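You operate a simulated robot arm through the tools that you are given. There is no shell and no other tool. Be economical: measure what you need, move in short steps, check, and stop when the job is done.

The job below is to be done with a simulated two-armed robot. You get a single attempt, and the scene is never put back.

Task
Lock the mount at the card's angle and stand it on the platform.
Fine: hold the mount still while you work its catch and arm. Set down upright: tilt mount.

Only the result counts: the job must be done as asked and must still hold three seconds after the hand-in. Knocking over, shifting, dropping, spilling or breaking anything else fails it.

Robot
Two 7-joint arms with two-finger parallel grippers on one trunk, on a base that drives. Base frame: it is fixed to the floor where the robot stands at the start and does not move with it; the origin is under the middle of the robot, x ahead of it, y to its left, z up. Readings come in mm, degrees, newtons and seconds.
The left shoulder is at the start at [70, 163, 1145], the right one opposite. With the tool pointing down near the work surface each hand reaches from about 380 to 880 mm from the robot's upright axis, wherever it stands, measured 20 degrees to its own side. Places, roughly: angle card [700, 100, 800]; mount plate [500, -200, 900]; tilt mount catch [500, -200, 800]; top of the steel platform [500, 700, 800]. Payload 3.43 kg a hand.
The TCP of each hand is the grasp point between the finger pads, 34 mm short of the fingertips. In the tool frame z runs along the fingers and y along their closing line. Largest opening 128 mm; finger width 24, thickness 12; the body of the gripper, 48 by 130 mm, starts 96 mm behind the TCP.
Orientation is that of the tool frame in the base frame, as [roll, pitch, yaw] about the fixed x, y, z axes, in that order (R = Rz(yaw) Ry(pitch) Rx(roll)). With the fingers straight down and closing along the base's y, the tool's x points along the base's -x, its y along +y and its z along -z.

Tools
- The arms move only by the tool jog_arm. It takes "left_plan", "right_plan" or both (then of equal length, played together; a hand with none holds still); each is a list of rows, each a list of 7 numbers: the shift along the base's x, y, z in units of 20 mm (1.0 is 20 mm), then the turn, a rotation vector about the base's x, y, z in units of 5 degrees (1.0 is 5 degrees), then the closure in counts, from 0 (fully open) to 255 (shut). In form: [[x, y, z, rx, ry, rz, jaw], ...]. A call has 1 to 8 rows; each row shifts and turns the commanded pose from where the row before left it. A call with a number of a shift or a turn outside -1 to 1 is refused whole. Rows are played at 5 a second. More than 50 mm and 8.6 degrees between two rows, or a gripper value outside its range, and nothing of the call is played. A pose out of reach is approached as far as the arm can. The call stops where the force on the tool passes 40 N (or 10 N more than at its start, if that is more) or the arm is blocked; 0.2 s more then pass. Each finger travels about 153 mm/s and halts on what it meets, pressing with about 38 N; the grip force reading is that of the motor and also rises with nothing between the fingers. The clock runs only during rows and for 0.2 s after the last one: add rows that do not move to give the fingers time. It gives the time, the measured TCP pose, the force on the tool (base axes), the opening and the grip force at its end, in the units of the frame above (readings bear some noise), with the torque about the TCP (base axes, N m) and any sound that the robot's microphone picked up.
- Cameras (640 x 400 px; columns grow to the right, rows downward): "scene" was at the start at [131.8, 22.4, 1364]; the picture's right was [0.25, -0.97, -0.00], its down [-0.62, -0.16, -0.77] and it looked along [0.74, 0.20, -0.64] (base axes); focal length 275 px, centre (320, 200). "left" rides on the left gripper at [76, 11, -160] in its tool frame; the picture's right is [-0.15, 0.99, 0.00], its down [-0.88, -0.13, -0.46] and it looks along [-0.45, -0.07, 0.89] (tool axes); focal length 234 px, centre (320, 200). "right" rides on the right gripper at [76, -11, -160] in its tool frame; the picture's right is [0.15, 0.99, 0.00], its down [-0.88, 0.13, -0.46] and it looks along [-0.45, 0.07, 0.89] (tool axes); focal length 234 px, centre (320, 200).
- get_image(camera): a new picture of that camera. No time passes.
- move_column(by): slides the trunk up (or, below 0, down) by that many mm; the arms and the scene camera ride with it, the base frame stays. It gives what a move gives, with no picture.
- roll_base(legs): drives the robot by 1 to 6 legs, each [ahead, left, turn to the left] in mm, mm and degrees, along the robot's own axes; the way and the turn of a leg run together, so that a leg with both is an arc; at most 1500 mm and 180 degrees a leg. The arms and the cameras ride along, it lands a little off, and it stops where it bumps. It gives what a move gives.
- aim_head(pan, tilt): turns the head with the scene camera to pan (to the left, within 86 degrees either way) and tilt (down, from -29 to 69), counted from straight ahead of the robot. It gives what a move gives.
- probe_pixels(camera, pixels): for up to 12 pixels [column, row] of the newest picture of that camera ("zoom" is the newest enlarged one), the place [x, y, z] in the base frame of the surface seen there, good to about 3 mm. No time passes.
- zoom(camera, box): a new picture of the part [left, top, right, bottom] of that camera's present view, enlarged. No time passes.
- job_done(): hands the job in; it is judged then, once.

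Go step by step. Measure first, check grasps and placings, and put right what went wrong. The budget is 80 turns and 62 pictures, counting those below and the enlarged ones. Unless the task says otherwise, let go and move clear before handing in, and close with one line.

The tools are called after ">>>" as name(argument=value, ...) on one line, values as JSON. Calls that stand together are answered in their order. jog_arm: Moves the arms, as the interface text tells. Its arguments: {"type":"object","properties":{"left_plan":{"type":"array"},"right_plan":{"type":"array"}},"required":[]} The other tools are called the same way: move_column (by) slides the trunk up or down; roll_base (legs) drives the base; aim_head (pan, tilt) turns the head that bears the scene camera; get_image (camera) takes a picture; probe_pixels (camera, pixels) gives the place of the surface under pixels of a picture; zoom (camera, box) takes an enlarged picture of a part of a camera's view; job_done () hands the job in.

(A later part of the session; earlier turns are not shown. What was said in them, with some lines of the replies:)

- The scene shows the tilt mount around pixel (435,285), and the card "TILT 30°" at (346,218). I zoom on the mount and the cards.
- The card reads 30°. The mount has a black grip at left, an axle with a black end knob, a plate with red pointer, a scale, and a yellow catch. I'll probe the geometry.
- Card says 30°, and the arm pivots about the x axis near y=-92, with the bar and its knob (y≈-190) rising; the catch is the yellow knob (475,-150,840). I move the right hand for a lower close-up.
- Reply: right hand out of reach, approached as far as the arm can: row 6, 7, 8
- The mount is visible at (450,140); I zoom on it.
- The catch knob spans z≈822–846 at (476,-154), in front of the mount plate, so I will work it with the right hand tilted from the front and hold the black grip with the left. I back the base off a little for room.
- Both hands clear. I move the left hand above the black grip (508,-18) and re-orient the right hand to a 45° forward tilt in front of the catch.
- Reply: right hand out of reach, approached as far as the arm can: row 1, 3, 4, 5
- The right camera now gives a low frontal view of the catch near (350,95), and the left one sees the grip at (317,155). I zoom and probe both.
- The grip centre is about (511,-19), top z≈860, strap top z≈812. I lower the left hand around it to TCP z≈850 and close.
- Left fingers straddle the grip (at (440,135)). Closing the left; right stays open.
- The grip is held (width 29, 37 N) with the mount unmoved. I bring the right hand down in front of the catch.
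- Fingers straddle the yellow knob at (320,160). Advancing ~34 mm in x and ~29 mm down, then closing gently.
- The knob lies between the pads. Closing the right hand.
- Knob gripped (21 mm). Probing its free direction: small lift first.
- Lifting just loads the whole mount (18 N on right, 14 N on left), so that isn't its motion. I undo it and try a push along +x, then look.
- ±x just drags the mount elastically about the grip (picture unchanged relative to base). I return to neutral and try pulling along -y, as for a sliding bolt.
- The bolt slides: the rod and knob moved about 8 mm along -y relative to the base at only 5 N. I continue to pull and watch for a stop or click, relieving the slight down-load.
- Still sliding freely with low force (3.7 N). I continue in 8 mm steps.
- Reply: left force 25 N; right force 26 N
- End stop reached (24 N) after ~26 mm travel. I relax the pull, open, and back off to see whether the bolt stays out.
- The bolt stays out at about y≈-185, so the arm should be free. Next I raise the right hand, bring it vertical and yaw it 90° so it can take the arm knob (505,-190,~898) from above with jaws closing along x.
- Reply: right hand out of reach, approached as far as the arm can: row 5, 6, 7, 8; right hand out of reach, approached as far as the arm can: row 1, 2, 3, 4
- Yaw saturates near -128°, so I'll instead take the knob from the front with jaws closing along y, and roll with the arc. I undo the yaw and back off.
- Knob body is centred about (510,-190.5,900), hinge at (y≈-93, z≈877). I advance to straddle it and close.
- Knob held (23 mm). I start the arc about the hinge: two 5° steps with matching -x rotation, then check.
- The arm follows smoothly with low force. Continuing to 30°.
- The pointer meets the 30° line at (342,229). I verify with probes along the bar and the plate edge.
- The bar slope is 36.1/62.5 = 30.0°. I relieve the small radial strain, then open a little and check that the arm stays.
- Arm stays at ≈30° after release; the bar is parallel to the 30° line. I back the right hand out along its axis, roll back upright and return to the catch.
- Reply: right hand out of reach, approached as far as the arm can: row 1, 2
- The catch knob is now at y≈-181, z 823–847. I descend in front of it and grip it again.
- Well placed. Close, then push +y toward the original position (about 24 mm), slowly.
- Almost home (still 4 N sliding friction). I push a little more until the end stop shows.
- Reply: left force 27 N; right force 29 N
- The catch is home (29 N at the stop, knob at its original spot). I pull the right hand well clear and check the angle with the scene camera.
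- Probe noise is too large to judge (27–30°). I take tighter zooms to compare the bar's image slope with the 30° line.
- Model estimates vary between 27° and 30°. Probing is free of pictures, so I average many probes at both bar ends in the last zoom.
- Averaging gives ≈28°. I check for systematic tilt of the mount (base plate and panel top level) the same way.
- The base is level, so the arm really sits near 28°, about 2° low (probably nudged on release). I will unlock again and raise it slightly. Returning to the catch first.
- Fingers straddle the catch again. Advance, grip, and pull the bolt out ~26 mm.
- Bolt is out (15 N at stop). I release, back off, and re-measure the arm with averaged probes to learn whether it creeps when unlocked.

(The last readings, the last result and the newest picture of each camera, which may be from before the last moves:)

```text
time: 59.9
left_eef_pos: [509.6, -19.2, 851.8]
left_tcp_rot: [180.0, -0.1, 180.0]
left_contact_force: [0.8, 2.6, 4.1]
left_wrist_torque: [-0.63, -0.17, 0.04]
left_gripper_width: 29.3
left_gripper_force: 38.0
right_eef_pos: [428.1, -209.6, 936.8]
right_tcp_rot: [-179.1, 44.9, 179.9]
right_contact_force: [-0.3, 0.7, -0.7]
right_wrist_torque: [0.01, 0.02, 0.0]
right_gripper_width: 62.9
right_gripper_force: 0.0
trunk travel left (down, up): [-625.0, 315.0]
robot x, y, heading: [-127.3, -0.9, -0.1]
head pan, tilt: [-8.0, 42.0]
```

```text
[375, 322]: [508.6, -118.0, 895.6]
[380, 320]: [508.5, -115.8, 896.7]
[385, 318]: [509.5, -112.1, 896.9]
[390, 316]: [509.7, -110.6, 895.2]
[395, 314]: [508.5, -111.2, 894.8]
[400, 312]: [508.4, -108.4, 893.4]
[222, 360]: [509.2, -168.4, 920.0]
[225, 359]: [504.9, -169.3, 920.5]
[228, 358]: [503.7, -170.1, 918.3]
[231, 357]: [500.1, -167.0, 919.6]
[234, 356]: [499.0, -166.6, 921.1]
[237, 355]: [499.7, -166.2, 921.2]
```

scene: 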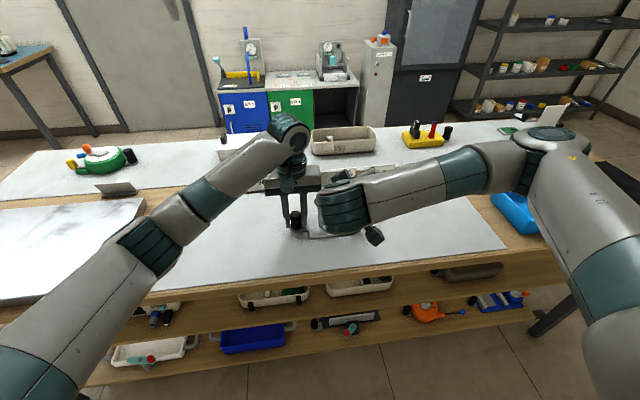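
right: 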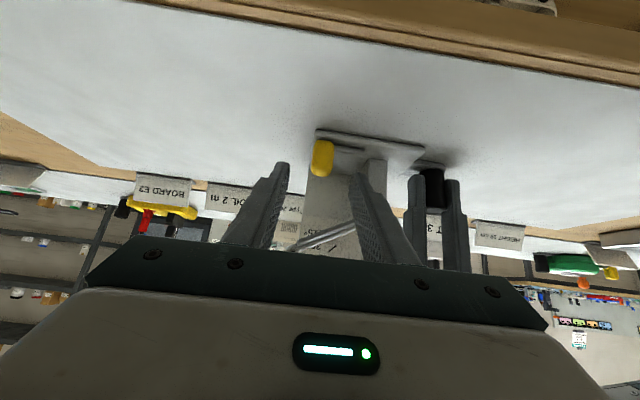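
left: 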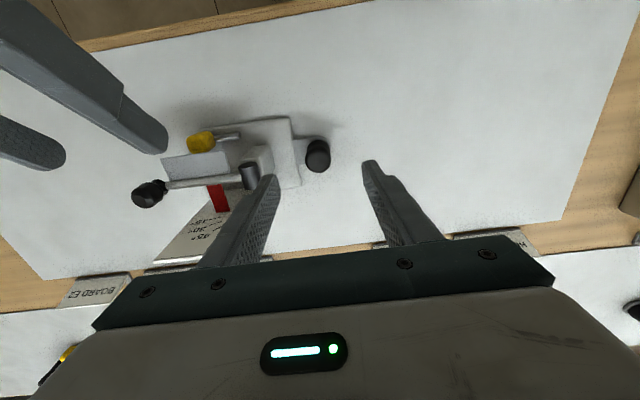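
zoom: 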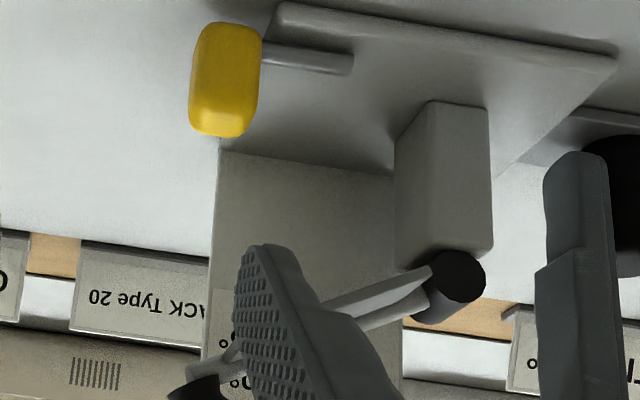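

No creep: still ≈28°. I'll push the arm up from below with closed fingers under the plate's outer end (needs ~2.3 mm). First move to just below/in front of it.

>>> jog_arm(right_plan=[[0, 0, -0.5, 0, -1, 0, 255], [0, 0.5, -0.5, 0, -1, 0, 255], [0, 0.8, -0.5, 0, 0, 0, 255], [0, 0.88, -0.6, 0, 0, 0, 255], [0, 0, 0, 0, 0, 0, 255]])

>>> zoom(camera="right", box=[240, 80, 420, 220])

```text
time: 61.1
left_eef_pos: [510.8, -19.4, 852.0]
left_tcp_rot: [180.0, 0.0, -179.9]
left_contact_force: [-1.0, 0.8, 2.3]
left_wrist_torque: [-0.42, -0.03, 0.01]
left_gripper_width: 29.4
left_gripper_force: 38.1
right_eef_pos: [428.1, -166.4, 893.7]
right_tcp_rot: [-179.1, 54.7, 179.8]
right_contact_force: [0.5, -0.8, 0.1]
right_wrist_torque: [0.01, -0.01, 0.0]
right_gripper_width: 0.0
right_gripper_force: 33.1
trunk travel left (down, up): [-625.0, 315.0]
robot x, y, heading: [-127.7, 1.1, 0.1]
head pan, tilt: [-8.0, 42.0]
```

```text
2.86 times, centred on (330, 150) of right
```

zoom: 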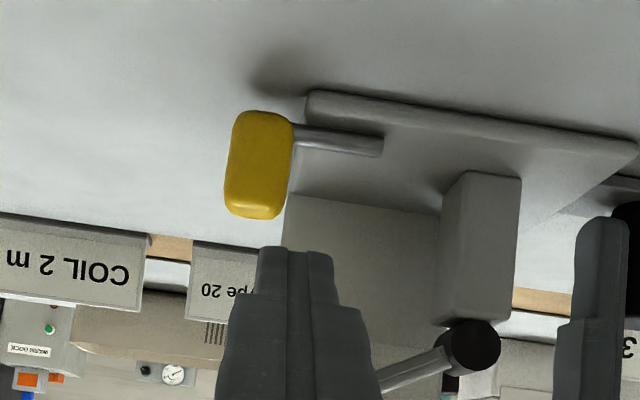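

Clear below the plate. Slide in 27 mm, then rise stepwise to contact.

>>> jog_arm(right_plan=[[0.7, 0, 0, 0, 0, 0, 255], [0.65, 0, 0, 0, 0, 0, 255], [0, 0, 0.2, 0, 0, 0, 255], [0, 0, 0.2, 0, 0, 0, 255], [0, 0, 0, 0, 0, 0, 255]], left_plan=[[0, 0, 0, 0, 0, 0, 230], [0, 0, 0, 0, 0, 0, 230], [0, 0, 0, 0, 0, 0, 230], [0, 0, 0, 0, 0, 0, 230], [0, 0, 0, 0, 0, 0, 230]])

>>> jog_arm(right_plan=[[0, 0, 0.1, 0, 0, 0, 255], [0, 0, 0, 0, 0, 0, 255]], left_plan=[[0, 0, 0, 0, 0, 0, 230], [0, 0, 0, 0, 0, 0, 230]])

>>> jog_arm(right_plan=[[0, 0, 0.1, 0, 0, 0, 255], [0, 0, 0, 0, 0, 0, 255]], left_plan=[[0, 0, 0, 0, 0, 0, 230], [0, 0, 0, 0, 0, 0, 230]])

>>> zoom(camera="scene", box=[300, 160, 376, 240])

```text
time: 62.3
left_eef_pos: [510.4, -20.2, 852.0]
left_tcp_rot: [180.0, 0.0, -179.9]
left_contact_force: [-0.5, 0.1, 0.8]
left_wrist_torque: [-0.38, 0.08, -0.04]
left_gripper_width: 29.5
left_gripper_force: 37.8
right_eef_pos: [454.8, -164.9, 900.9]
right_tcp_rot: [-179.0, 54.8, 179.9]
right_contact_force: [0.4, 1.5, 0.1]
right_wrist_torque: [0.01, 0.01, 0.0]
right_gripper_width: 0.0
right_gripper_force: 33.1
trunk travel left (down, up): [-625.0, 315.0]
robot x, y, heading: [-128.9, -0.7, -0.3]
head pan, tilt: [-8.0, 42.0]
```

```text
time: 62.9
left_eef_pos: [511.3, -19.2, 850.6]
left_tcp_rot: [180.0, 0.0, -180.0]
left_contact_force: [0.0, 0.1, 1.7]
left_wrist_torque: [-0.49, 0.13, -0.01]
left_gripper_width: 29.1
left_gripper_force: 38.7
right_eef_pos: [455.7, -164.8, 903.6]
right_tcp_rot: [-179.1, 54.8, 179.8]
right_contact_force: [0.6, 0.2, 0.5]
right_wrist_torque: [0.03, -0.01, 0.0]
right_gripper_width: 0.1
right_gripper_force: 33.2
trunk travel left (down, up): [-625.0, 315.0]
robot x, y, heading: [-130.4, 0.5, 0.2]
head pan, tilt: [-8.0, 42.0]
```

```text
time: 63.5
left_eef_pos: [511.1, -18.9, 851.9]
left_tcp_rot: [-180.0, 0.0, -180.0]
left_contact_force: [0.0, 0.2, 2.0]
left_wrist_torque: [-0.45, 0.08, 0.04]
left_gripper_width: 29.0
left_gripper_force: 38.0
right_eef_pos: [455.7, -165.4, 906.2]
right_tcp_rot: [-179.0, 54.7, 179.9]
right_contact_force: [0.3, 0.4, 0.1]
right_wrist_torque: [0.0, 0.0, 0.03]
right_gripper_width: 0.0
right_gripper_force: 32.6
trunk travel left (down, up): [-625.0, 315.0]
robot x, y, heading: [-128.0, -1.1, 0.2]
head pan, tilt: [-8.0, 42.0]
```

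```text
5.00 times, centred on (338, 200) of scene
```

zoom: 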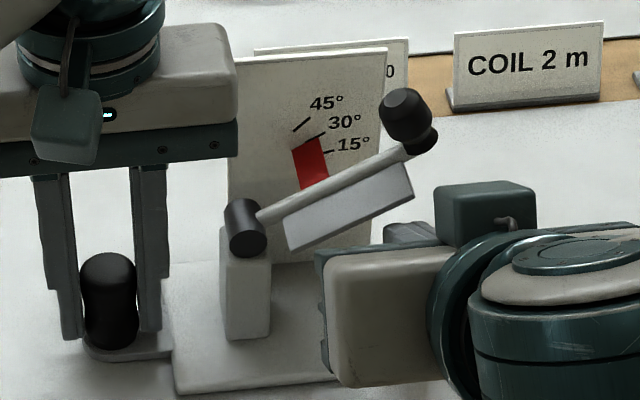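

The scene view shows the bar freely, so I can measure live. No contact yet; continue in 1.5 mm steps.

>>> jog_arm(right_plan=[[0, 0, 0.08, 0, 0, 0, 255], [0, 0, 0, 0, 0, 0, 255]])

>>> jog_arm(right_plan=[[0, 0, 0.08, 0, 0, 0, 255], [0, 0, 0, 0, 0, 0, 255]])

>>> jog_arm(right_plan=[[0, 0, 0.08, 0, 0, 0, 255], [0, 0, 0, 0, 0, 0, 255]])

```text
time: 64.1
left_eef_pos: [510.6, -19.7, 851.5]
left_tcp_rot: [-180.0, 0.0, -180.0]
left_contact_force: [0.5, -0.4, -0.3]
left_wrist_torque: [0.18, 0.02, 0.01]
left_gripper_width: 29.3
left_gripper_force: 37.9
right_eef_pos: [455.6, -166.5, 905.9]
right_tcp_rot: [-179.0, 54.6, 179.9]
right_contact_force: [0.7, -0.3, -0.7]
right_wrist_torque: [0.01, -0.02, -0.01]
right_gripper_width: 0.0
right_gripper_force: 33.4
trunk travel left (down, up): [-625.0, 315.0]
robot x, y, heading: [-128.3, 2.9, -0.0]
head pan, tilt: [-8.0, 42.0]
```

```text
time: 64.7
left_eef_pos: [511.1, -19.2, 851.2]
left_tcp_rot: [-179.9, 0.0, 180.0]
left_contact_force: [0.7, 1.2, 3.5]
left_wrist_torque: [-0.42, 0.02, 0.01]
left_gripper_width: 29.4
left_gripper_force: 38.0
right_eef_pos: [454.5, -165.7, 908.9]
right_tcp_rot: [-179.0, 54.7, 179.9]
right_contact_force: [-0.2, 0.1, -1.2]
right_wrist_torque: [-0.05, -0.01, 0.02]
right_gripper_width: 0.0
right_gripper_force: 33.0
trunk travel left (down, up): [-625.0, 315.0]
robot x, y, heading: [-131.1, 0.1, 0.1]
head pan, tilt: [-8.0, 42.0]
```

```text
time: 65.3
left_eef_pos: [509.8, -19.2, 851.4]
left_tcp_rot: [-179.9, -0.1, -180.0]
left_contact_force: [0.7, 1.1, 3.0]
left_wrist_torque: [-0.37, -0.01, 0.02]
left_gripper_width: 29.4
left_gripper_force: 37.9
right_eef_pos: [455.0, -166.4, 911.0]
right_tcp_rot: [-179.0, 54.8, 179.9]
right_contact_force: [0.8, -0.6, 0.0]
right_wrist_torque: [0.01, 0.0, 0.0]
right_gripper_width: 0.0
right_gripper_force: 33.2
trunk travel left (down, up): [-625.0, 315.0]
robot x, y, heading: [-128.8, -3.7, 0.1]
head pan, tilt: [-8.0, 42.0]
```

>>> jog_arm(right_plan=[[0, 0, 0.08, 0, 0, 0, 255], [0, 0, 0, 0, 0, 0, 255]])

>>> jog_arm(right_plan=[[0, 0, 0.08, 0, 0, 0, 255], [0, 0, 0, 0, 0, 0, 255]])

>>> zoom(camera="scene", box=[328, 176, 356, 210])

>>> probe_pixels(camera="zoom", pixels=[[150, 314], [155, 312], [160, 309], [165, 307], [170, 304], [175, 302], [425, 180], [430, 178], [435, 176], [440, 173], [445, 171], [450, 168]])

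>>> probe_pixels(camera="zoom", pixels=[[150, 314], [155, 312], [160, 309], [165, 307], [170, 304], [175, 302], [425, 180], [430, 178], [435, 176], [440, 173], [445, 171], [450, 168]])

```text
time: 65.9
left_eef_pos: [511.2, -19.2, 851.9]
left_tcp_rot: [180.0, 0.0, 179.9]
left_contact_force: [0.9, 1.8, 2.8]
left_wrist_torque: [-0.35, -0.03, 0.04]
left_gripper_width: 29.3
left_gripper_force: 37.5
right_eef_pos: [455.1, -165.0, 912.1]
right_tcp_rot: [-178.9, 54.8, 179.9]
right_contact_force: [-0.4, 0.0, -0.4]
right_wrist_torque: [0.01, -0.01, -0.01]
right_gripper_width: 0.1
right_gripper_force: 32.7
trunk travel left (down, up): [-625.0, 315.0]
robot x, y, heading: [-128.3, 0.9, 0.1]
head pan, tilt: [-8.0, 42.0]
```

```text
time: 66.5
left_eef_pos: [509.4, -19.3, 852.5]
left_tcp_rot: [180.0, 0.0, 180.0]
left_contact_force: [0.7, 1.2, 2.4]
left_wrist_torque: [-0.39, -0.03, 0.01]
left_gripper_width: 29.4
left_gripper_force: 37.7
right_eef_pos: [454.3, -166.1, 914.1]
right_tcp_rot: [-179.0, 54.8, 179.9]
right_contact_force: [0.1, 0.6, -0.4]
right_wrist_torque: [0.01, -0.01, 0.02]
right_gripper_width: 0.0
right_gripper_force: 32.8
trunk travel left (down, up): [-625.0, 315.0]
robot x, y, heading: [-130.5, -2.1, -0.2]
head pan, tilt: [-8.0, 42.0]
```

```text
11.76 times, centred on (342, 193) of scene
```

zoom: 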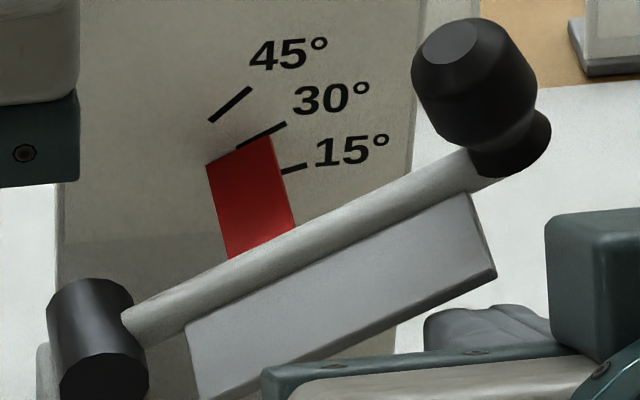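

```text
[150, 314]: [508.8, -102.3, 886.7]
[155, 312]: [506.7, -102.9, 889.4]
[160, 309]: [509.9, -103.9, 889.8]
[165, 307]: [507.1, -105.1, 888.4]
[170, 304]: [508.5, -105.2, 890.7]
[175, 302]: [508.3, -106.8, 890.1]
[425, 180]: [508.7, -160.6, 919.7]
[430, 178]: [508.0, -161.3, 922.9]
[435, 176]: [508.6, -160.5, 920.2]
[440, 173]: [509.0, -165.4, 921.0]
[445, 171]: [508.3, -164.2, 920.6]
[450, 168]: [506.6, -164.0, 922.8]
```

```text
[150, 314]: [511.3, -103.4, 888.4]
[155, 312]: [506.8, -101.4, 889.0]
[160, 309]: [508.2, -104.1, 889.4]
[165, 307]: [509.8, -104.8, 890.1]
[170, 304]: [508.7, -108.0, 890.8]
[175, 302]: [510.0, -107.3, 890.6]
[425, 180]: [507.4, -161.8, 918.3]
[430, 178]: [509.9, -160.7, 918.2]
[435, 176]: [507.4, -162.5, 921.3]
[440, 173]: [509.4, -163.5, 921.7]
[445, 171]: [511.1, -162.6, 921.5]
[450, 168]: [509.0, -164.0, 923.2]
```

The arm is unmoved (28.3°), fingers still a few mm below. Continue rising.

>>> jog_arm(right_plan=[[0, 0, 0.1, 0, 0, 0, 255], [0, 0, 0, 0, 0, 0, 255]])

>>> jog_arm(right_plan=[[0, 0, 0.1, 0, 0, 0, 255], [0, 0, 0, 0, 0, 0, 255]])

>>> jog_arm(right_plan=[[0, 0, 0.1, 0, 0, 0, 255], [0, 0, 0, 0, 0, 0, 255]])

>>> zoom(camera="right", box=[240, 100, 460, 240])

```text
time: 67.1
left_eef_pos: [511.0, -18.0, 852.1]
left_tcp_rot: [179.9, -0.1, 179.9]
left_contact_force: [1.4, 1.7, 3.2]
left_wrist_torque: [-0.52, 0.03, 0.05]
left_gripper_width: 29.3
left_gripper_force: 38.2
right_eef_pos: [455.8, -166.0, 915.6]
right_tcp_rot: [-179.0, 54.6, 179.9]
right_contact_force: [-2.3, -1.1, -2.1]
right_wrist_torque: [-0.04, 0.09, -0.03]
right_gripper_width: 0.1
right_gripper_force: 33.1
trunk travel left (down, up): [-625.0, 315.0]
robot x, y, heading: [-132.0, -1.6, -0.2]
head pan, tilt: [-8.0, 42.0]
```

```text
time: 67.7
left_eef_pos: [510.5, -19.4, 851.3]
left_tcp_rot: [-180.0, 0.1, -180.0]
left_contact_force: [0.3, 0.5, 2.8]
left_wrist_torque: [-0.48, -0.02, 0.02]
left_gripper_width: 29.3
left_gripper_force: 37.9
right_eef_pos: [455.4, -167.1, 917.4]
right_tcp_rot: [-179.0, 54.8, 179.8]
right_contact_force: [-1.5, -1.3, -2.1]
right_wrist_torque: [-0.02, 0.09, -0.02]
right_gripper_width: 0.0
right_gripper_force: 33.0
trunk travel left (down, up): [-625.0, 315.0]
robot x, y, heading: [-129.1, -4.0, -0.2]
head pan, tilt: [-8.0, 42.0]
```

```text
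time: 68.3
left_eef_pos: [509.8, -19.2, 852.1]
left_tcp_rot: [180.0, -0.1, -179.9]
left_contact_force: [0.1, 0.0, 2.6]
left_wrist_torque: [-0.6, -0.03, -0.08]
left_gripper_width: 29.3
left_gripper_force: 37.8
right_eef_pos: [455.1, -166.6, 919.8]
right_tcp_rot: [-179.0, 54.8, 180.0]
right_contact_force: [-0.5, -1.6, -3.8]
right_wrist_torque: [-0.03, 0.13, -0.02]
right_gripper_width: 0.0
right_gripper_force: 33.6
trunk travel left (down, up): [-625.0, 315.0]
robot x, y, heading: [-129.7, -1.1, -0.4]
head pan, tilt: [-8.0, 42.0]
```

```text
2.86 times, centred on (350, 170) of right
```

zoom: 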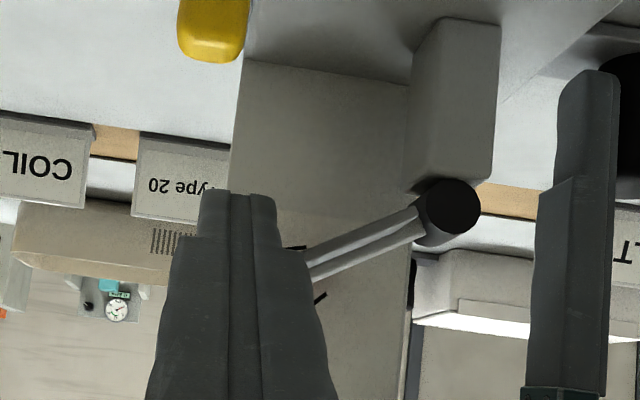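

Contact began about z≈915 (2–4 N); the arm should have risen. Measuring with the scene.

>>> zoom(camera="scene", box=[328, 176, 356, 210])

>>> probe_pixels(camera="zoom", pixels=[[150, 313], [155, 310], [160, 307], [165, 305], [170, 302], [175, 300], [425, 172], [430, 170], [435, 167], [440, 164], [445, 162], [448, 160]])

>>> probe_pixels(camera="zoom", pixels=[[150, 313], [155, 310], [160, 307], [165, 305], [170, 302], [175, 300], [425, 172], [430, 170], [435, 167], [440, 164], [445, 162], [448, 160]])

>>> probe_pixels(camera="zoom", pixels=[[150, 313], [155, 310], [160, 307], [165, 305], [170, 302], [175, 300], [425, 172], [430, 170], [435, 167], [440, 164], [445, 162], [448, 160]])

```text
11.76 times, centred on (342, 193) of scene
```

zoom: 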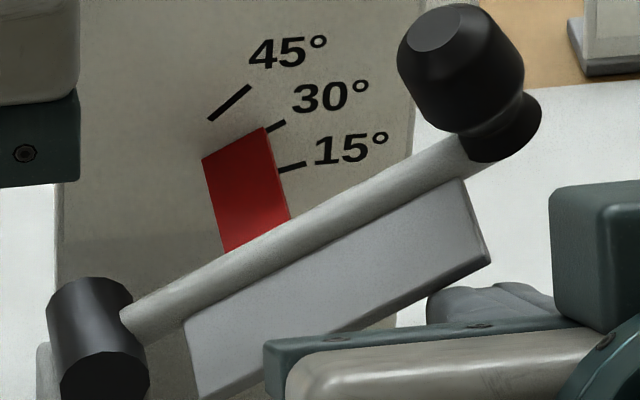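

```text
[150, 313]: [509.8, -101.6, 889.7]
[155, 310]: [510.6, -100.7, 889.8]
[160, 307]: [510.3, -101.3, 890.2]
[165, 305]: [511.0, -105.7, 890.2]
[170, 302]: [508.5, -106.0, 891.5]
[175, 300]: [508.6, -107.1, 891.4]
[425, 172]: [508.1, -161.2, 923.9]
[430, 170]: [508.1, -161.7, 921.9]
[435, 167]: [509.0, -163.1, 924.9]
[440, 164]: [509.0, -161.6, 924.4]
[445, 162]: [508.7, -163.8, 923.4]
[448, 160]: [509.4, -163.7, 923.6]
```

```text
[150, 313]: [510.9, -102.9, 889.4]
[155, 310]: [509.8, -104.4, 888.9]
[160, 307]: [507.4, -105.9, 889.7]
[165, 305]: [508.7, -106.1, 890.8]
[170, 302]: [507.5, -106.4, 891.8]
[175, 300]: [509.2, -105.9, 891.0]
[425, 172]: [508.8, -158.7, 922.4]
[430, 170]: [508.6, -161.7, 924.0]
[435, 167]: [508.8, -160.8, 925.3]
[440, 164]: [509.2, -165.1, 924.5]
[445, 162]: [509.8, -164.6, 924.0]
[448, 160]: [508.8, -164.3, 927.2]
```

```text
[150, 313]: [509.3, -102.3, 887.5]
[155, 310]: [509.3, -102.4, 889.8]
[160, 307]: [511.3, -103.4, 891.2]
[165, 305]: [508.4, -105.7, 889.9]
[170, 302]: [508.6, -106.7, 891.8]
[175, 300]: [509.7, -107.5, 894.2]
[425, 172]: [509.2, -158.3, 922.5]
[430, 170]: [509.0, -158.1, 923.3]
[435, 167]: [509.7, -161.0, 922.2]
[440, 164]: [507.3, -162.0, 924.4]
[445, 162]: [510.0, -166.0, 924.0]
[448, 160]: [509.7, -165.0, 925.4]
```

Averaged slope is now 30.2°. I lower the hand away, back out, and set up in front of the catch (y≈-181).

>>> jog_arm(right_plan=[[0, 0, -0.5, 0, 0, 0, 255], [0, 0, -0.6, 0, 0, 0, 255], [-0.8, 0, 0, 0, 0, 0, 255], [-0.6, 0, 0, 0, 0, 0, 255], [0, -0.3, 0, 0, 1, 0, 200], [0, -0.45, -0.3, 0, 1, 0, 150], [0, 0, -0.2, 0, 0, 0, 150], [0, 0, 0, 0, 0, 0, 150]], left_plan=[[0, 0, 0, 0, 0, 0, 230], [0, 0, 0, 0, 0, 0, 230], [0, 0, 0, 0, 0, 0, 230], [0, 0, 0, 0, 0, 0, 230], [0, 0, 0, 0, 0, 0, 230], [0, 0, 0, 0, 0, 0, 230], [0, 0, 0, 0, 0, 0, 230], [0, 0, 0, 0, 0, 0, 230]])

>>> get_image(camera="right")

>>> zoom(camera="scene", box=[328, 176, 356, 210])

```text
time: 70.1
left_eef_pos: [510.4, -19.4, 852.2]
left_tcp_rot: [-180.0, 0.0, 179.9]
left_contact_force: [0.6, -0.2, -1.6]
left_wrist_torque: [0.24, -0.02, 0.04]
left_gripper_width: 29.4
left_gripper_force: 38.5
right_eef_pos: [427.9, -180.7, 887.1]
right_tcp_rot: [-179.0, 44.7, 179.8]
right_contact_force: [0.4, 1.0, -0.5]
right_wrist_torque: [-0.01, -0.01, -0.04]
right_gripper_width: 52.6
right_gripper_force: 0.0
trunk travel left (down, up): [-625.0, 315.0]
robot x, y, heading: [-135.1, 1.7, -0.0]
head pan, tilt: [-8.0, 42.0]
```

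```text
9 pictures are left
```

right: 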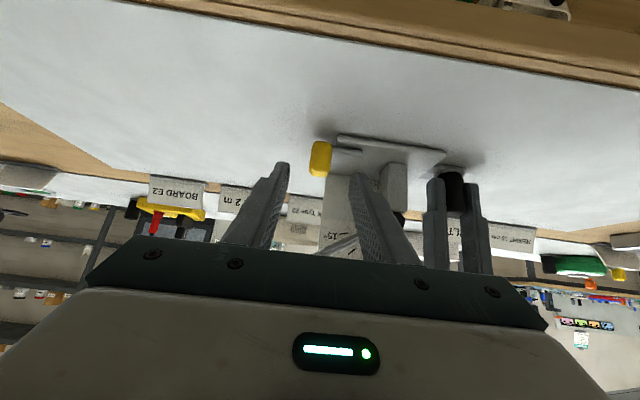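

```text
11.76 times, centred on (342, 193) of scene
```

zoom: 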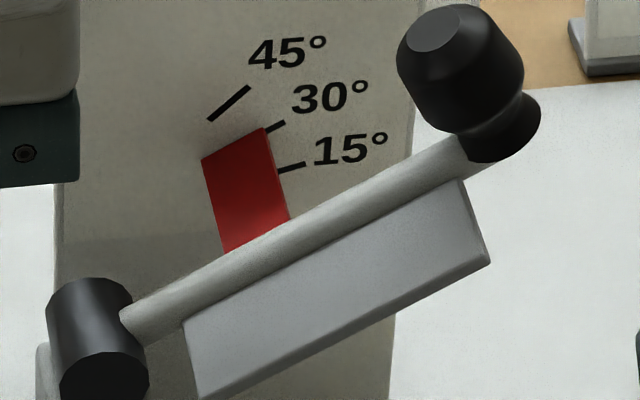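

The arm kept its angle after the hand left (image unchanged), and the fingers straddle the catch. Now grip and push the bolt home.

>>> jog_arm(right_plan=[[0.6, 0, -0.5, 0, 0, 0, 150], [0.6, 0, -0.5, 0, 0, 0, 150], [0.4, 0, -0.45, 0, 0, 0, 150], [0, 0, 0, 0, 0, 0, 190], [0, 0, 0, 0, 0, 0, 210], [0, 0, 0, 0, 0, 0, 235], [0, 0, 0, 0, 0, 0, 235]], left_plan=[[0, 0, 0, 0, 0, 0, 230], [0, 0, 0, 0, 0, 0, 230], [0, 0, 0, 0, 0, 0, 230], [0, 0, 0, 0, 0, 0, 230], [0, 0, 0, 0, 0, 0, 230], [0, 0, 0, 0, 0, 0, 230], [0, 0, 0, 0, 0, 0, 230]])

>>> jog_arm(right_plan=[[0, 0.2, 0, 0, 0, 0, 235], [0, 0.2, 0, 0, 0, 0, 235], [0, 0.2, 0, 0, 0, 0, 235], [0, 0.2, 0, 0, 0, 0, 235], [0, 0.2, 0, 0, 0, 0, 235], [0, 0.2, 0, 0, 0, 0, 235], [0, 0.1, 0, 0, 0, 0, 235], [0, 0, 0, 0, 0, 0, 235]], left_plan=[[0, 0, 0, 0, 0, 0, 230], [0, 0, 0, 0, 0, 0, 230], [0, 0, 0, 0, 0, 0, 230], [0, 0, 0, 0, 0, 0, 230], [0, 0, 0, 0, 0, 0, 230], [0, 0, 0, 0, 0, 0, 230], [0, 0, 0, 0, 0, 0, 230], [0, 0, 0, 0, 0, 0, 230]])

>>> jog_arm(right_plan=[[0, 0.1, 0, 0, 0, 0, 235], [0, 0, 0, 0, 0, 0, 235]], left_plan=[[0, 0, 0, 0, 0, 0, 230], [0, 0, 0, 0, 0, 0, 230]])

```text
time: 71.7
left_eef_pos: [509.6, -18.8, 851.7]
left_tcp_rot: [-179.9, 0.0, -179.9]
left_contact_force: [0.6, 3.6, 2.0]
left_wrist_torque: [-0.7, 0.09, -0.06]
left_gripper_width: 29.4
left_gripper_force: 38.0
right_eef_pos: [460.4, -181.9, 857.9]
right_tcp_rot: [-179.0, 44.8, 179.9]
right_contact_force: [0.9, -4.3, -0.6]
right_wrist_torque: [0.18, -0.14, -0.12]
right_gripper_width: 21.5
right_gripper_force: 38.1
trunk travel left (down, up): [-625.0, 315.0]
robot x, y, heading: [-125.9, -1.1, 0.2]
head pan, tilt: [-8.0, 42.0]
```

```text
time: 73.5
left_eef_pos: [511.5, -19.8, 851.3]
left_tcp_rot: [179.9, -0.1, -179.9]
left_contact_force: [-2.8, 5.4, 4.8]
left_wrist_torque: [-0.72, 0.36, -0.2]
left_gripper_width: 29.4
left_gripper_force: 37.6
right_eef_pos: [459.5, -154.9, 858.4]
right_tcp_rot: [-179.1, 44.8, 179.8]
right_contact_force: [4.2, -5.5, 0.4]
right_wrist_torque: [0.2, -0.36, -0.42]
right_gripper_width: 21.3
right_gripper_force: 38.0
trunk travel left (down, up): [-625.0, 315.0]
robot x, y, heading: [-132.7, -0.6, 0.1]
head pan, tilt: [-8.0, 42.0]
```

```text
time: 74.1
left_eef_pos: [510.0, -18.9, 851.9]
left_tcp_rot: [179.9, -0.1, -180.0]
left_contact_force: [0.2, 9.8, 3.1]
left_wrist_torque: [-0.86, 0.31, -0.06]
left_gripper_width: 29.6
left_gripper_force: 37.6
right_eef_pos: [459.7, -155.1, 857.8]
right_tcp_rot: [-179.0, 44.8, 179.8]
right_contact_force: [0.8, -13.8, 2.1]
right_wrist_torque: [0.0, -0.03, -0.56]
right_gripper_width: 21.2
right_gripper_force: 38.0
trunk travel left (down, up): [-625.0, 315.0]
robot x, y, heading: [-127.1, 3.6, -0.1]
head pan, tilt: [-8.0, 42.0]
```

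Near the stop (14 N). One more small push, then release, retreat clear.

>>> jog_arm(right_plan=[[0, 0.12, 0, 0, 0, 0, 235], [0, 0, 0, 0, 0, 0, 235]], left_plan=[[0, 0, 0, 0, 0, 0, 230], [0, 0, 0, 0, 0, 0, 230]])

>>> jog_arm(right_plan=[[0, -0.18, 0, 0, 0, 0, 235], [0, 0, 0, 0, 0, 0, 200], [0, 0, 0, 0, 0, 0, 150], [-1, 0, 0.9, 0, 0, 0, 150], [-0.6, 0, 0.9, 0, 0, 0, 150], [0, -1, 1, 0, 0, 0, 150], [0, -1, 1, 0, 0, 0, 150], [0, -1, 1, 0, 0, 0, 150]], left_plan=[[0, 0, 0, 0, 0, 0, 230], [0, 0, 0, 0, 0, 0, 230], [0, 0, 0, 0, 0, 0, 230], [0, 0, 0, 0, 0, 0, 230], [0, 0, 0, 0, 0, 0, 230], [0, 0, 0, 0, 0, 0, 230], [0, 0, 0, 0, 0, 0, 230], [0, 0, 0, 0, 0, 0, 230]])

>>> jog_arm(right_plan=[[0, -1, 1, 0, 0.5, 0, 160], [0, -1, 1, 0, 1, 0, 160], [0, -1, 1, 0, 1, 0, 160], [0, -1, 1, 0, 1, 0, 160], [0, -1, 0.5, 0, 1, 0, 160], [0, -1, 0, 0, 1, 0, 160], [0, -1, 0, 0, 1, 0, 160]])

>>> zoom(camera="scene", box=[300, 160, 376, 240])

>>> probe_pixels(camera="zoom", pixels=[[265, 216], [267, 215], [269, 214], [271, 213], [273, 212], [275, 211], [375, 160], [378, 159], [381, 157], [384, 156], [387, 155], [390, 153]])

>>> probe_pixels(camera="zoom", pixels=[[265, 216], [267, 215], [269, 214], [271, 213], [273, 212], [275, 211], [375, 160], [378, 159], [381, 157], [384, 156], [387, 155], [390, 153]])

```text
time: 74.7
left_eef_pos: [511.0, -17.7, 851.6]
left_tcp_rot: [179.8, 0.0, -179.9]
left_contact_force: [2.9, 24.8, 3.4]
left_wrist_torque: [-0.79, 0.38, -0.05]
left_gripper_width: 29.2
left_gripper_force: 38.0
right_eef_pos: [459.7, -153.0, 858.1]
right_tcp_rot: [-178.9, 44.8, 179.8]
right_contact_force: [-3.0, -28.3, 4.6]
right_wrist_torque: [-0.12, -0.12, -0.8]
right_gripper_width: 21.3
right_gripper_force: 38.1
trunk travel left (down, up): [-625.0, 315.0]
robot x, y, heading: [-130.1, 0.3, 0.0]
head pan, tilt: [-8.0, 42.0]
```

```text
time: 76.5
left_eef_pos: [511.6, -20.6, 852.5]
left_tcp_rot: [180.0, 0.0, -180.0]
left_contact_force: [0.0, 0.1, 0.4]
left_wrist_torque: [-0.37, 0.02, -0.02]
left_gripper_width: 29.3
left_gripper_force: 37.9
right_eef_pos: [426.4, -213.7, 953.2]
right_tcp_rot: [-179.0, 44.8, 180.0]
right_contact_force: [0.1, -1.7, 0.1]
right_wrist_torque: [0.02, -0.03, 0.0]
right_gripper_width: 52.7
right_gripper_force: 0.0
trunk travel left (down, up): [-625.0, 315.0]
robot x, y, heading: [-132.9, 0.9, 0.2]
head pan, tilt: [-8.0, 42.0]
```

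```text
time: 78.1
left_eef_pos: [511.2, -19.4, 851.7]
left_tcp_rot: [-180.0, 0.0, -179.9]
left_contact_force: [0.1, -0.1, 1.2]
left_wrist_torque: [-0.5, 0.11, 0.0]
left_gripper_width: 29.3
left_gripper_force: 37.9
right_eef_pos: [427.2, -355.4, 1045.4]
right_tcp_rot: [-179.0, 12.1, 180.0]
right_contact_force: [0.7, 0.6, 1.0]
right_wrist_torque: [0.04, 0.02, -0.02]
right_gripper_width: 47.8
right_gripper_force: 0.1
trunk travel left (down, up): [-625.0, 315.0]
robot x, y, heading: [-128.9, 1.9, 0.1]
head pan, tilt: [-8.0, 42.0]
```

```text
5.00 times, centred on (338, 200) of scene
```

zoom: 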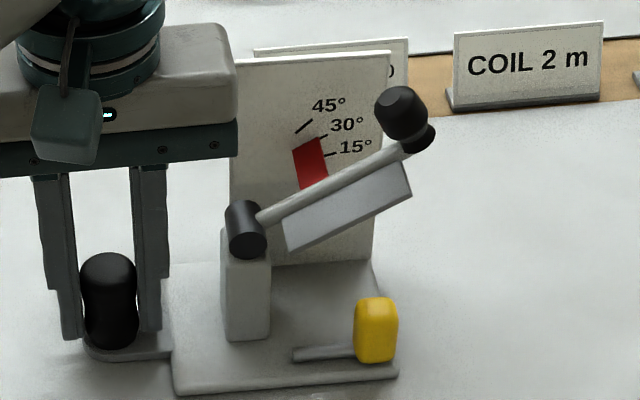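

```text
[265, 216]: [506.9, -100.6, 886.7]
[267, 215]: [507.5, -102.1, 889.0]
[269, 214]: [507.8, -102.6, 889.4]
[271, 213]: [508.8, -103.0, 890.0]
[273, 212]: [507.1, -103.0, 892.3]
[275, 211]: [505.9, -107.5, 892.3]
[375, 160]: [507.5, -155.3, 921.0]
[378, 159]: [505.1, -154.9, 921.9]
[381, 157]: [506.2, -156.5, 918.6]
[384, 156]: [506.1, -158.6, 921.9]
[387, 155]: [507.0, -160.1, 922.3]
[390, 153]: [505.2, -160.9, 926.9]
```

```text
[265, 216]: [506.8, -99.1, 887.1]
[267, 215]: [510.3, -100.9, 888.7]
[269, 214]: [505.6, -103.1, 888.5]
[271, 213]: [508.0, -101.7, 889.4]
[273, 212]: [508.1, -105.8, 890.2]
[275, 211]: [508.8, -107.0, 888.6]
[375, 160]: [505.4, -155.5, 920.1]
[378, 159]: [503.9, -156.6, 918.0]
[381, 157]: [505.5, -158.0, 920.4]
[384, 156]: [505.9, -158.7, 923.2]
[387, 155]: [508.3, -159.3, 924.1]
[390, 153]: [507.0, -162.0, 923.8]
```

Averaged angle after locking ≈30.5°, catch home at (377,330). Now I lift the mount slightly with the left hand and check for droop.

>>> jog_arm(left_plan=[[0, 0, 0.3, 0, 0, 0, 240], [0, 0, 0.4, 0, 0, 0, 240], [0, 0, 0.4, 0, 0, 0, 240], [0, 0, 0.4, 0, 0, 0, 240], [0, 0, 0, 0, 0, 0, 240], [0, 0, 0, 0, 0, 0, 240]])

>>> zoom(camera="scene", box=[260, 140, 420, 250])

>>> probe_pixels(camera="zoom", pixels=[[250, 320], [260, 325], [265, 335], [255, 340], [365, 270], [370, 280], [360, 285], [375, 290]])

```text
time: 79.5
left_eef_pos: [511.1, -19.0, 881.9]
left_tcp_rot: [179.9, -0.1, -180.0]
left_contact_force: [-0.1, -0.8, -3.6]
left_wrist_torque: [0.27, 0.04, -0.04]
left_gripper_width: 29.0
left_gripper_force: 38.0
right_eef_pos: [428.2, -354.0, 1045.8]
right_tcp_rot: [-179.0, 12.2, 179.9]
right_contact_force: [-0.5, -0.7, 0.4]
right_wrist_torque: [-0.03, -0.02, -0.03]
right_gripper_width: 47.4
right_gripper_force: 0.1
trunk travel left (down, up): [-625.0, 315.0]
robot x, y, heading: [-129.9, -3.6, 0.2]
head pan, tilt: [-8.0, 42.0]
```

```text
3.64 times, centred on (340, 195) of scene
```

zoom: 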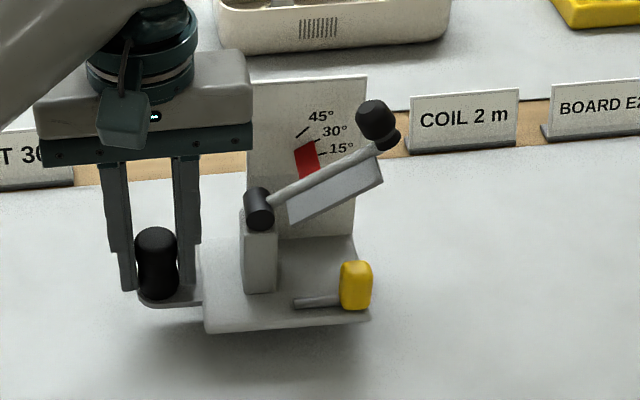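

```text
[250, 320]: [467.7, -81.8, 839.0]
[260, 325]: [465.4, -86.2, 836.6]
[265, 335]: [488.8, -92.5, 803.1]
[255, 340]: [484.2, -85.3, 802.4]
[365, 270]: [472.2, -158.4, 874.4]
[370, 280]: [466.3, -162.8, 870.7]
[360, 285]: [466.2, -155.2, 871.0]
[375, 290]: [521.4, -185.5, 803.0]
```

Lifted level, weight only ~3.6 N. I raise it 50 mm more and drive the base left to bring it over the platform; the head turns for a view.

>>> jog_arm(left_plan=[[0, 0, 0.6, 0, 0, 0, 240], [0, 0, 0.7, 0, 0, 0, 240], [0, 0, 0.7, 0, 0, 0, 240], [0, 0, 0.5, 0, 0, 0, 240], [0, 0, 0, 0, 0, 0, 240]])

>>> roll_base(legs=[[0, 200, 0], [0, 200, 0]])

>>> aim_head(pan=18, tilt=42)

>>> get_image(camera="scene")

```text
time: 80.7
left_eef_pos: [510.3, -18.0, 930.2]
left_tcp_rot: [-180.0, -0.1, -180.0]
left_contact_force: [-0.2, -0.9, -3.7]
left_wrist_torque: [0.35, 0.02, -0.05]
left_gripper_width: 28.9
left_gripper_force: 37.8
right_eef_pos: [428.4, -354.6, 1043.6]
right_tcp_rot: [-179.0, 12.2, 179.9]
right_contact_force: [0.4, 0.1, 0.0]
right_wrist_torque: [-0.02, 0.0, -0.03]
right_gripper_width: 47.9
right_gripper_force: 0.1
trunk travel left (down, up): [-625.0, 315.0]
robot x, y, heading: [-126.5, -0.5, -0.1]
head pan, tilt: [-8.0, 42.0]
```

```text
time: 83.5
left_eef_pos: [510.7, 380.7, 931.0]
left_tcp_rot: [-180.0, -0.1, 179.9]
left_contact_force: [-0.1, 0.2, -3.2]
left_wrist_torque: [0.14, 0.02, 0.01]
left_gripper_width: 28.6
left_gripper_force: 37.7
right_eef_pos: [428.3, 44.3, 1044.3]
right_tcp_rot: [-178.9, 12.2, 179.9]
right_contact_force: [-0.6, 0.3, -0.6]
right_wrist_torque: [-0.02, 0.0, 0.02]
right_gripper_width: 47.6
right_gripper_force: 0.1
trunk travel left (down, up): [-625.0, 315.0]
robot x, y, heading: [-127.1, 397.3, 0.0]
head pan, tilt: [-8.0, 42.0]
```

```text
time: 84.4
left_eef_pos: [510.1, 378.8, 931.1]
left_tcp_rot: [180.0, -0.2, -180.0]
left_contact_force: [0.3, -0.1, -3.8]
left_wrist_torque: [0.28, -0.01, -0.01]
left_gripper_width: 28.9
left_gripper_force: 38.0
right_eef_pos: [427.8, 43.5, 1044.8]
right_tcp_rot: [-179.1, 12.2, 179.8]
right_contact_force: [-0.3, 0.4, -0.6]
right_wrist_torque: [0.0, 0.02, -0.03]
right_gripper_width: 47.5
right_gripper_force: 0.2
trunk travel left (down, up): [-625.0, 315.0]
robot x, y, heading: [-130.2, 397.9, -0.2]
head pan, tilt: [18.0, 42.0]
```

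```text
5 pictures are left
```

scene: 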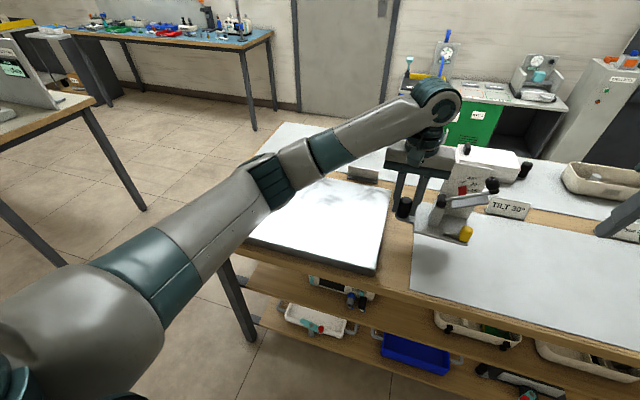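

The platform is at (320,225). I probe its extents and the obstacle table at the far left.

>>> probe_pixels(camera="scene", pixels=[[250, 240], [370, 266], [388, 200], [345, 185], [300, 205], [265, 225], [310, 235], [350, 225], [90, 102], [60, 265], [362, 172], [330, 178]])

```text
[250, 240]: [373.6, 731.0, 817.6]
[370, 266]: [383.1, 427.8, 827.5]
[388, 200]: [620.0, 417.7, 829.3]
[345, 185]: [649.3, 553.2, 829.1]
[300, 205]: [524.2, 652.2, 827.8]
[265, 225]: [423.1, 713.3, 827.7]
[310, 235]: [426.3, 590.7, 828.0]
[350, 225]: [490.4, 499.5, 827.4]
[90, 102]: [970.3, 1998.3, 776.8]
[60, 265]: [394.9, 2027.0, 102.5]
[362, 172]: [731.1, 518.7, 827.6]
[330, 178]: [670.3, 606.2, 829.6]
```

Platform spans x≈374–665, y≈412–735, top z≈828. I drive 260 mm more left so the mount ends near its centre.

>>> roll_base(legs=[[0, 260, 0]])

>>> get_image(camera="scene")

```text
time: 86.3
left_eef_pos: [511.0, 639.1, 931.4]
left_tcp_rot: [179.9, -0.1, 179.9]
left_contact_force: [0.5, 0.4, -3.0]
left_wrist_torque: [0.3, 0.03, 0.0]
left_gripper_width: 29.0
left_gripper_force: 37.7
right_eef_pos: [427.1, 302.4, 1043.9]
right_tcp_rot: [-179.1, 12.1, 179.9]
right_contact_force: [0.1, 0.9, 0.0]
right_wrist_torque: [0.0, 0.05, 0.01]
right_gripper_width: 47.8
right_gripper_force: 0.1
trunk travel left (down, up): [-625.0, 315.0]
robot x, y, heading: [-128.7, 658.4, 0.2]
head pan, tilt: [18.0, 42.0]
```

```text
4 pictures are left
```

scene: 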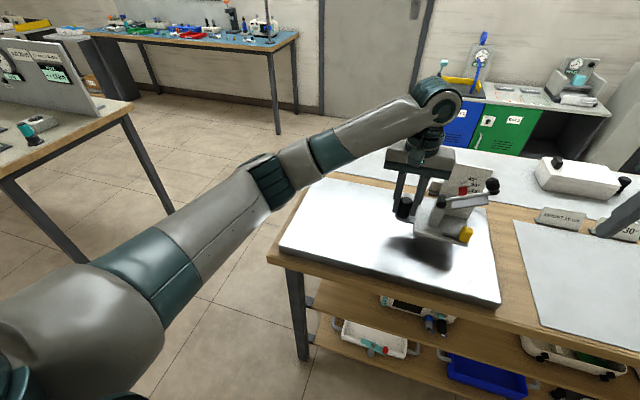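

Mount hovers over the platform centre. Lower ~48 mm, then fine steps to contact (expected TCP z≈877).

>>> jog_arm(left_plan=[[0, 0, -0.6, 0, 0, 0, 240], [0, 0, -0.6, 0, 0, 0, 240], [0, 0, -0.6, 0, 0, 0, 240], [0, 0, -0.4, 0, 0, 0, 240], [0, 0, -0.2, 0, 0, 0, 240], [0, 0, 0, 0, 0, 0, 240]])

>>> jog_arm(left_plan=[[0, 0, -0.1, 0, 0, 0, 240], [0, 0, -0.1, 0, 0, 0, 240], [0, 0, 0, 0, 0, 0, 240]])

>>> jog_arm(left_plan=[[0, 0, -0.06, 0, 0, 0, 240], [0, 0, 0, 0, 0, 0, 240]])

```text
time: 87.7
left_eef_pos: [510.4, 639.2, 883.0]
left_tcp_rot: [179.9, -0.1, -180.0]
left_contact_force: [0.1, -0.3, -4.8]
left_wrist_torque: [0.34, 0.02, 0.02]
left_gripper_width: 29.0
left_gripper_force: 37.5
right_eef_pos: [427.7, 303.0, 1044.0]
right_tcp_rot: [-179.0, 12.2, 179.8]
right_contact_force: [0.7, -0.3, -0.2]
right_wrist_torque: [0.02, 0.01, -0.04]
right_gripper_width: 47.7
right_gripper_force: 0.0
trunk travel left (down, up): [-625.0, 315.0]
robot x, y, heading: [-126.2, 656.4, -0.4]
head pan, tilt: [18.0, 42.0]
```

```text
time: 88.5
left_eef_pos: [511.1, 640.4, 880.8]
left_tcp_rot: [-180.0, 0.2, 179.9]
left_contact_force: [7.7, 3.0, 23.3]
left_wrist_torque: [-0.43, -0.01, 0.16]
left_gripper_width: 29.0
left_gripper_force: 37.8
right_eef_pos: [426.2, 304.3, 1046.3]
right_tcp_rot: [-179.0, 12.2, 179.8]
right_contact_force: [0.1, -0.7, 0.0]
right_wrist_torque: [-0.02, 0.02, 0.01]
right_gripper_width: 47.6
right_gripper_force: 0.0
trunk travel left (down, up): [-625.0, 315.0]
robot x, y, heading: [-126.7, 658.7, -0.1]
head pan, tilt: [18.0, 42.0]
```

```text
time: 89.1
left_eef_pos: [510.2, 639.3, 879.8]
left_tcp_rot: [-180.0, 0.2, -179.9]
left_contact_force: [9.5, 2.4, 28.2]
left_wrist_torque: [-0.56, -0.29, 0.19]
left_gripper_width: 29.2
left_gripper_force: 38.4
right_eef_pos: [426.5, 303.4, 1046.1]
right_tcp_rot: [-178.8, 12.3, 179.8]
right_contact_force: [0.3, 0.8, 0.5]
right_wrist_torque: [0.03, -0.01, -0.04]
right_gripper_width: 47.7
right_gripper_force: 0.0
trunk travel left (down, up): [-625.0, 315.0]
robot x, y, heading: [-130.3, 659.2, -0.2]
head pan, tilt: [18.0, 42.0]
```

Firm contact (28 N). I relieve ~3 mm, then open gently.

>>> jog_arm(left_plan=[[0, 0, 0.12, 0, 0, 0, 240], [0, 0, 0, 0, 0, 0, 240]])

>>> jog_arm(left_plan=[[0, 0, 0, 0, 0, 0, 190], [0, 0, 0, 0, 0, 0, 150], [0, 0, 0, 0, 0, 0, 130], [0, 0, 0, 0, 0, 0, 130]])

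>>> zoom(camera="scene", box=[370, 130, 520, 270])

```text
time: 89.7
left_eef_pos: [509.2, 639.5, 878.8]
left_tcp_rot: [180.0, -0.1, 179.8]
left_contact_force: [6.3, -1.9, 16.6]
left_wrist_torque: [-0.84, -0.73, 0.14]
left_gripper_width: 28.9
left_gripper_force: 38.0
right_eef_pos: [426.5, 303.4, 1044.2]
right_tcp_rot: [-178.9, 12.3, 179.9]
right_contact_force: [0.2, 0.2, 0.5]
right_wrist_torque: [0.0, -0.01, 0.02]
right_gripper_width: 47.9
right_gripper_force: 0.0
trunk travel left (down, up): [-625.0, 315.0]
robot x, y, heading: [-129.6, 655.4, 0.2]
head pan, tilt: [18.0, 42.0]
```

```text
time: 90.7
left_eef_pos: [511.4, 639.5, 878.9]
left_tcp_rot: [-180.0, -0.1, 179.9]
left_contact_force: [0.6, -0.3, -0.8]
left_wrist_torque: [0.05, 0.0, -0.03]
left_gripper_width: 62.8
left_gripper_force: 0.1
right_eef_pos: [428.0, 302.1, 1043.7]
right_tcp_rot: [-179.0, 12.3, 179.8]
right_contact_force: [-0.3, -0.2, 0.2]
right_wrist_torque: [0.02, -0.01, -0.02]
right_gripper_width: 47.8
right_gripper_force: 0.1
trunk travel left (down, up): [-625.0, 315.0]
robot x, y, heading: [-130.9, 658.5, -0.1]
head pan, tilt: [18.0, 42.0]
```

```text
2.86 times, centred on (445, 200) of scene
```

zoom: 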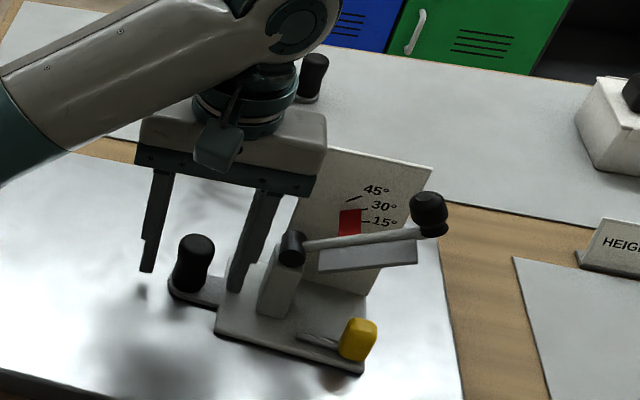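

The mount stands freely on the platform with the pointer at 30°. Raising the left hand straight up and clear.

>>> jog_arm(left_plan=[[0, 0, 0.6, 0, 0, 0, 130], [0, 0, 1, 0, 0, 0, 130], [0, 0, 1, 0, 0, 0, 130], [0, 0, 1, 0, 0, 0, 130], [0, 0, 1, 0, 0, 0, 130], [0, 0, 1, 0, 0, 0, 130], [0, 0, 1, 0, 0, 0, 130], [0, 0, 0, 0, 0, 0, 130]])

>>> zoom(camera="scene", box=[400, 170, 490, 260])

>>> probe_pixels(camera="zoom", pixels=[[230, 330], [240, 335], [250, 325], [350, 310], [360, 320], [370, 300], [300, 235], [420, 200], [330, 225], [100, 380], [480, 350], [150, 260]])

```text
time: 92.5
left_eef_pos: [512.4, 640.2, 1011.8]
left_tcp_rot: [-179.9, -0.2, 179.9]
left_contact_force: [-0.1, -0.6, -0.8]
left_wrist_torque: [-0.02, 0.01, -0.02]
left_gripper_width: 63.0
left_gripper_force: 0.0
right_eef_pos: [427.4, 303.2, 1042.9]
right_tcp_rot: [-179.0, 12.2, 179.8]
right_contact_force: [0.6, 0.0, 0.0]
right_wrist_torque: [-0.02, 0.0, -0.01]
right_gripper_width: 47.7
right_gripper_force: 0.0
trunk travel left (down, up): [-625.0, 315.0]
robot x, y, heading: [-127.4, 656.2, -0.0]
head pan, tilt: [18.0, 42.0]
```

```text
4.44 times, centred on (445, 215) of scene
```

zoom: 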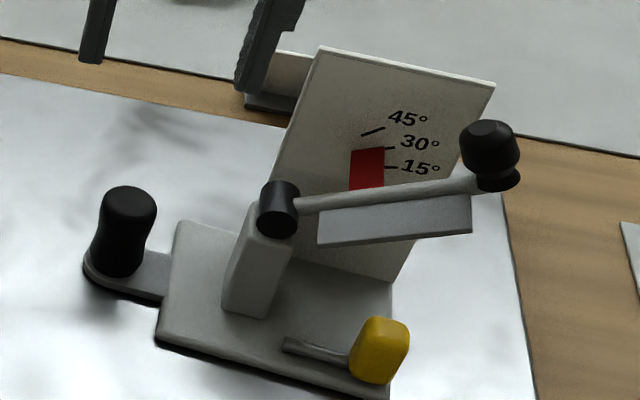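

```text
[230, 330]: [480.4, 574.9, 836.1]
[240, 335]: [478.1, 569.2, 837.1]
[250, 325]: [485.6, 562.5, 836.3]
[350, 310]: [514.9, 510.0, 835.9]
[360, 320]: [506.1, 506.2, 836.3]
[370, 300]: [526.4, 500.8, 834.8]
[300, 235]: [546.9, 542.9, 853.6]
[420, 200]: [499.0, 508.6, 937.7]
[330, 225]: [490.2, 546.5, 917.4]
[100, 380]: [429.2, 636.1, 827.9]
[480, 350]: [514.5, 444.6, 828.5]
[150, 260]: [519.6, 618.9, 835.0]
```

The mount stands level (base z≈836 throughout) inside the platform, the pointer is on 30°, the catch is home, and both hands are clear.

>>> job_done()

```text
The job is handed in.
```

I locked the mount at 30°, the angle on the card, and it stands upright near the middle of the platform with both hands clear. Averaged readings after locking put the arm at about 30.5°. The first setting came out near 28°, so I unlocked the catch, raised the arm and locked it again.
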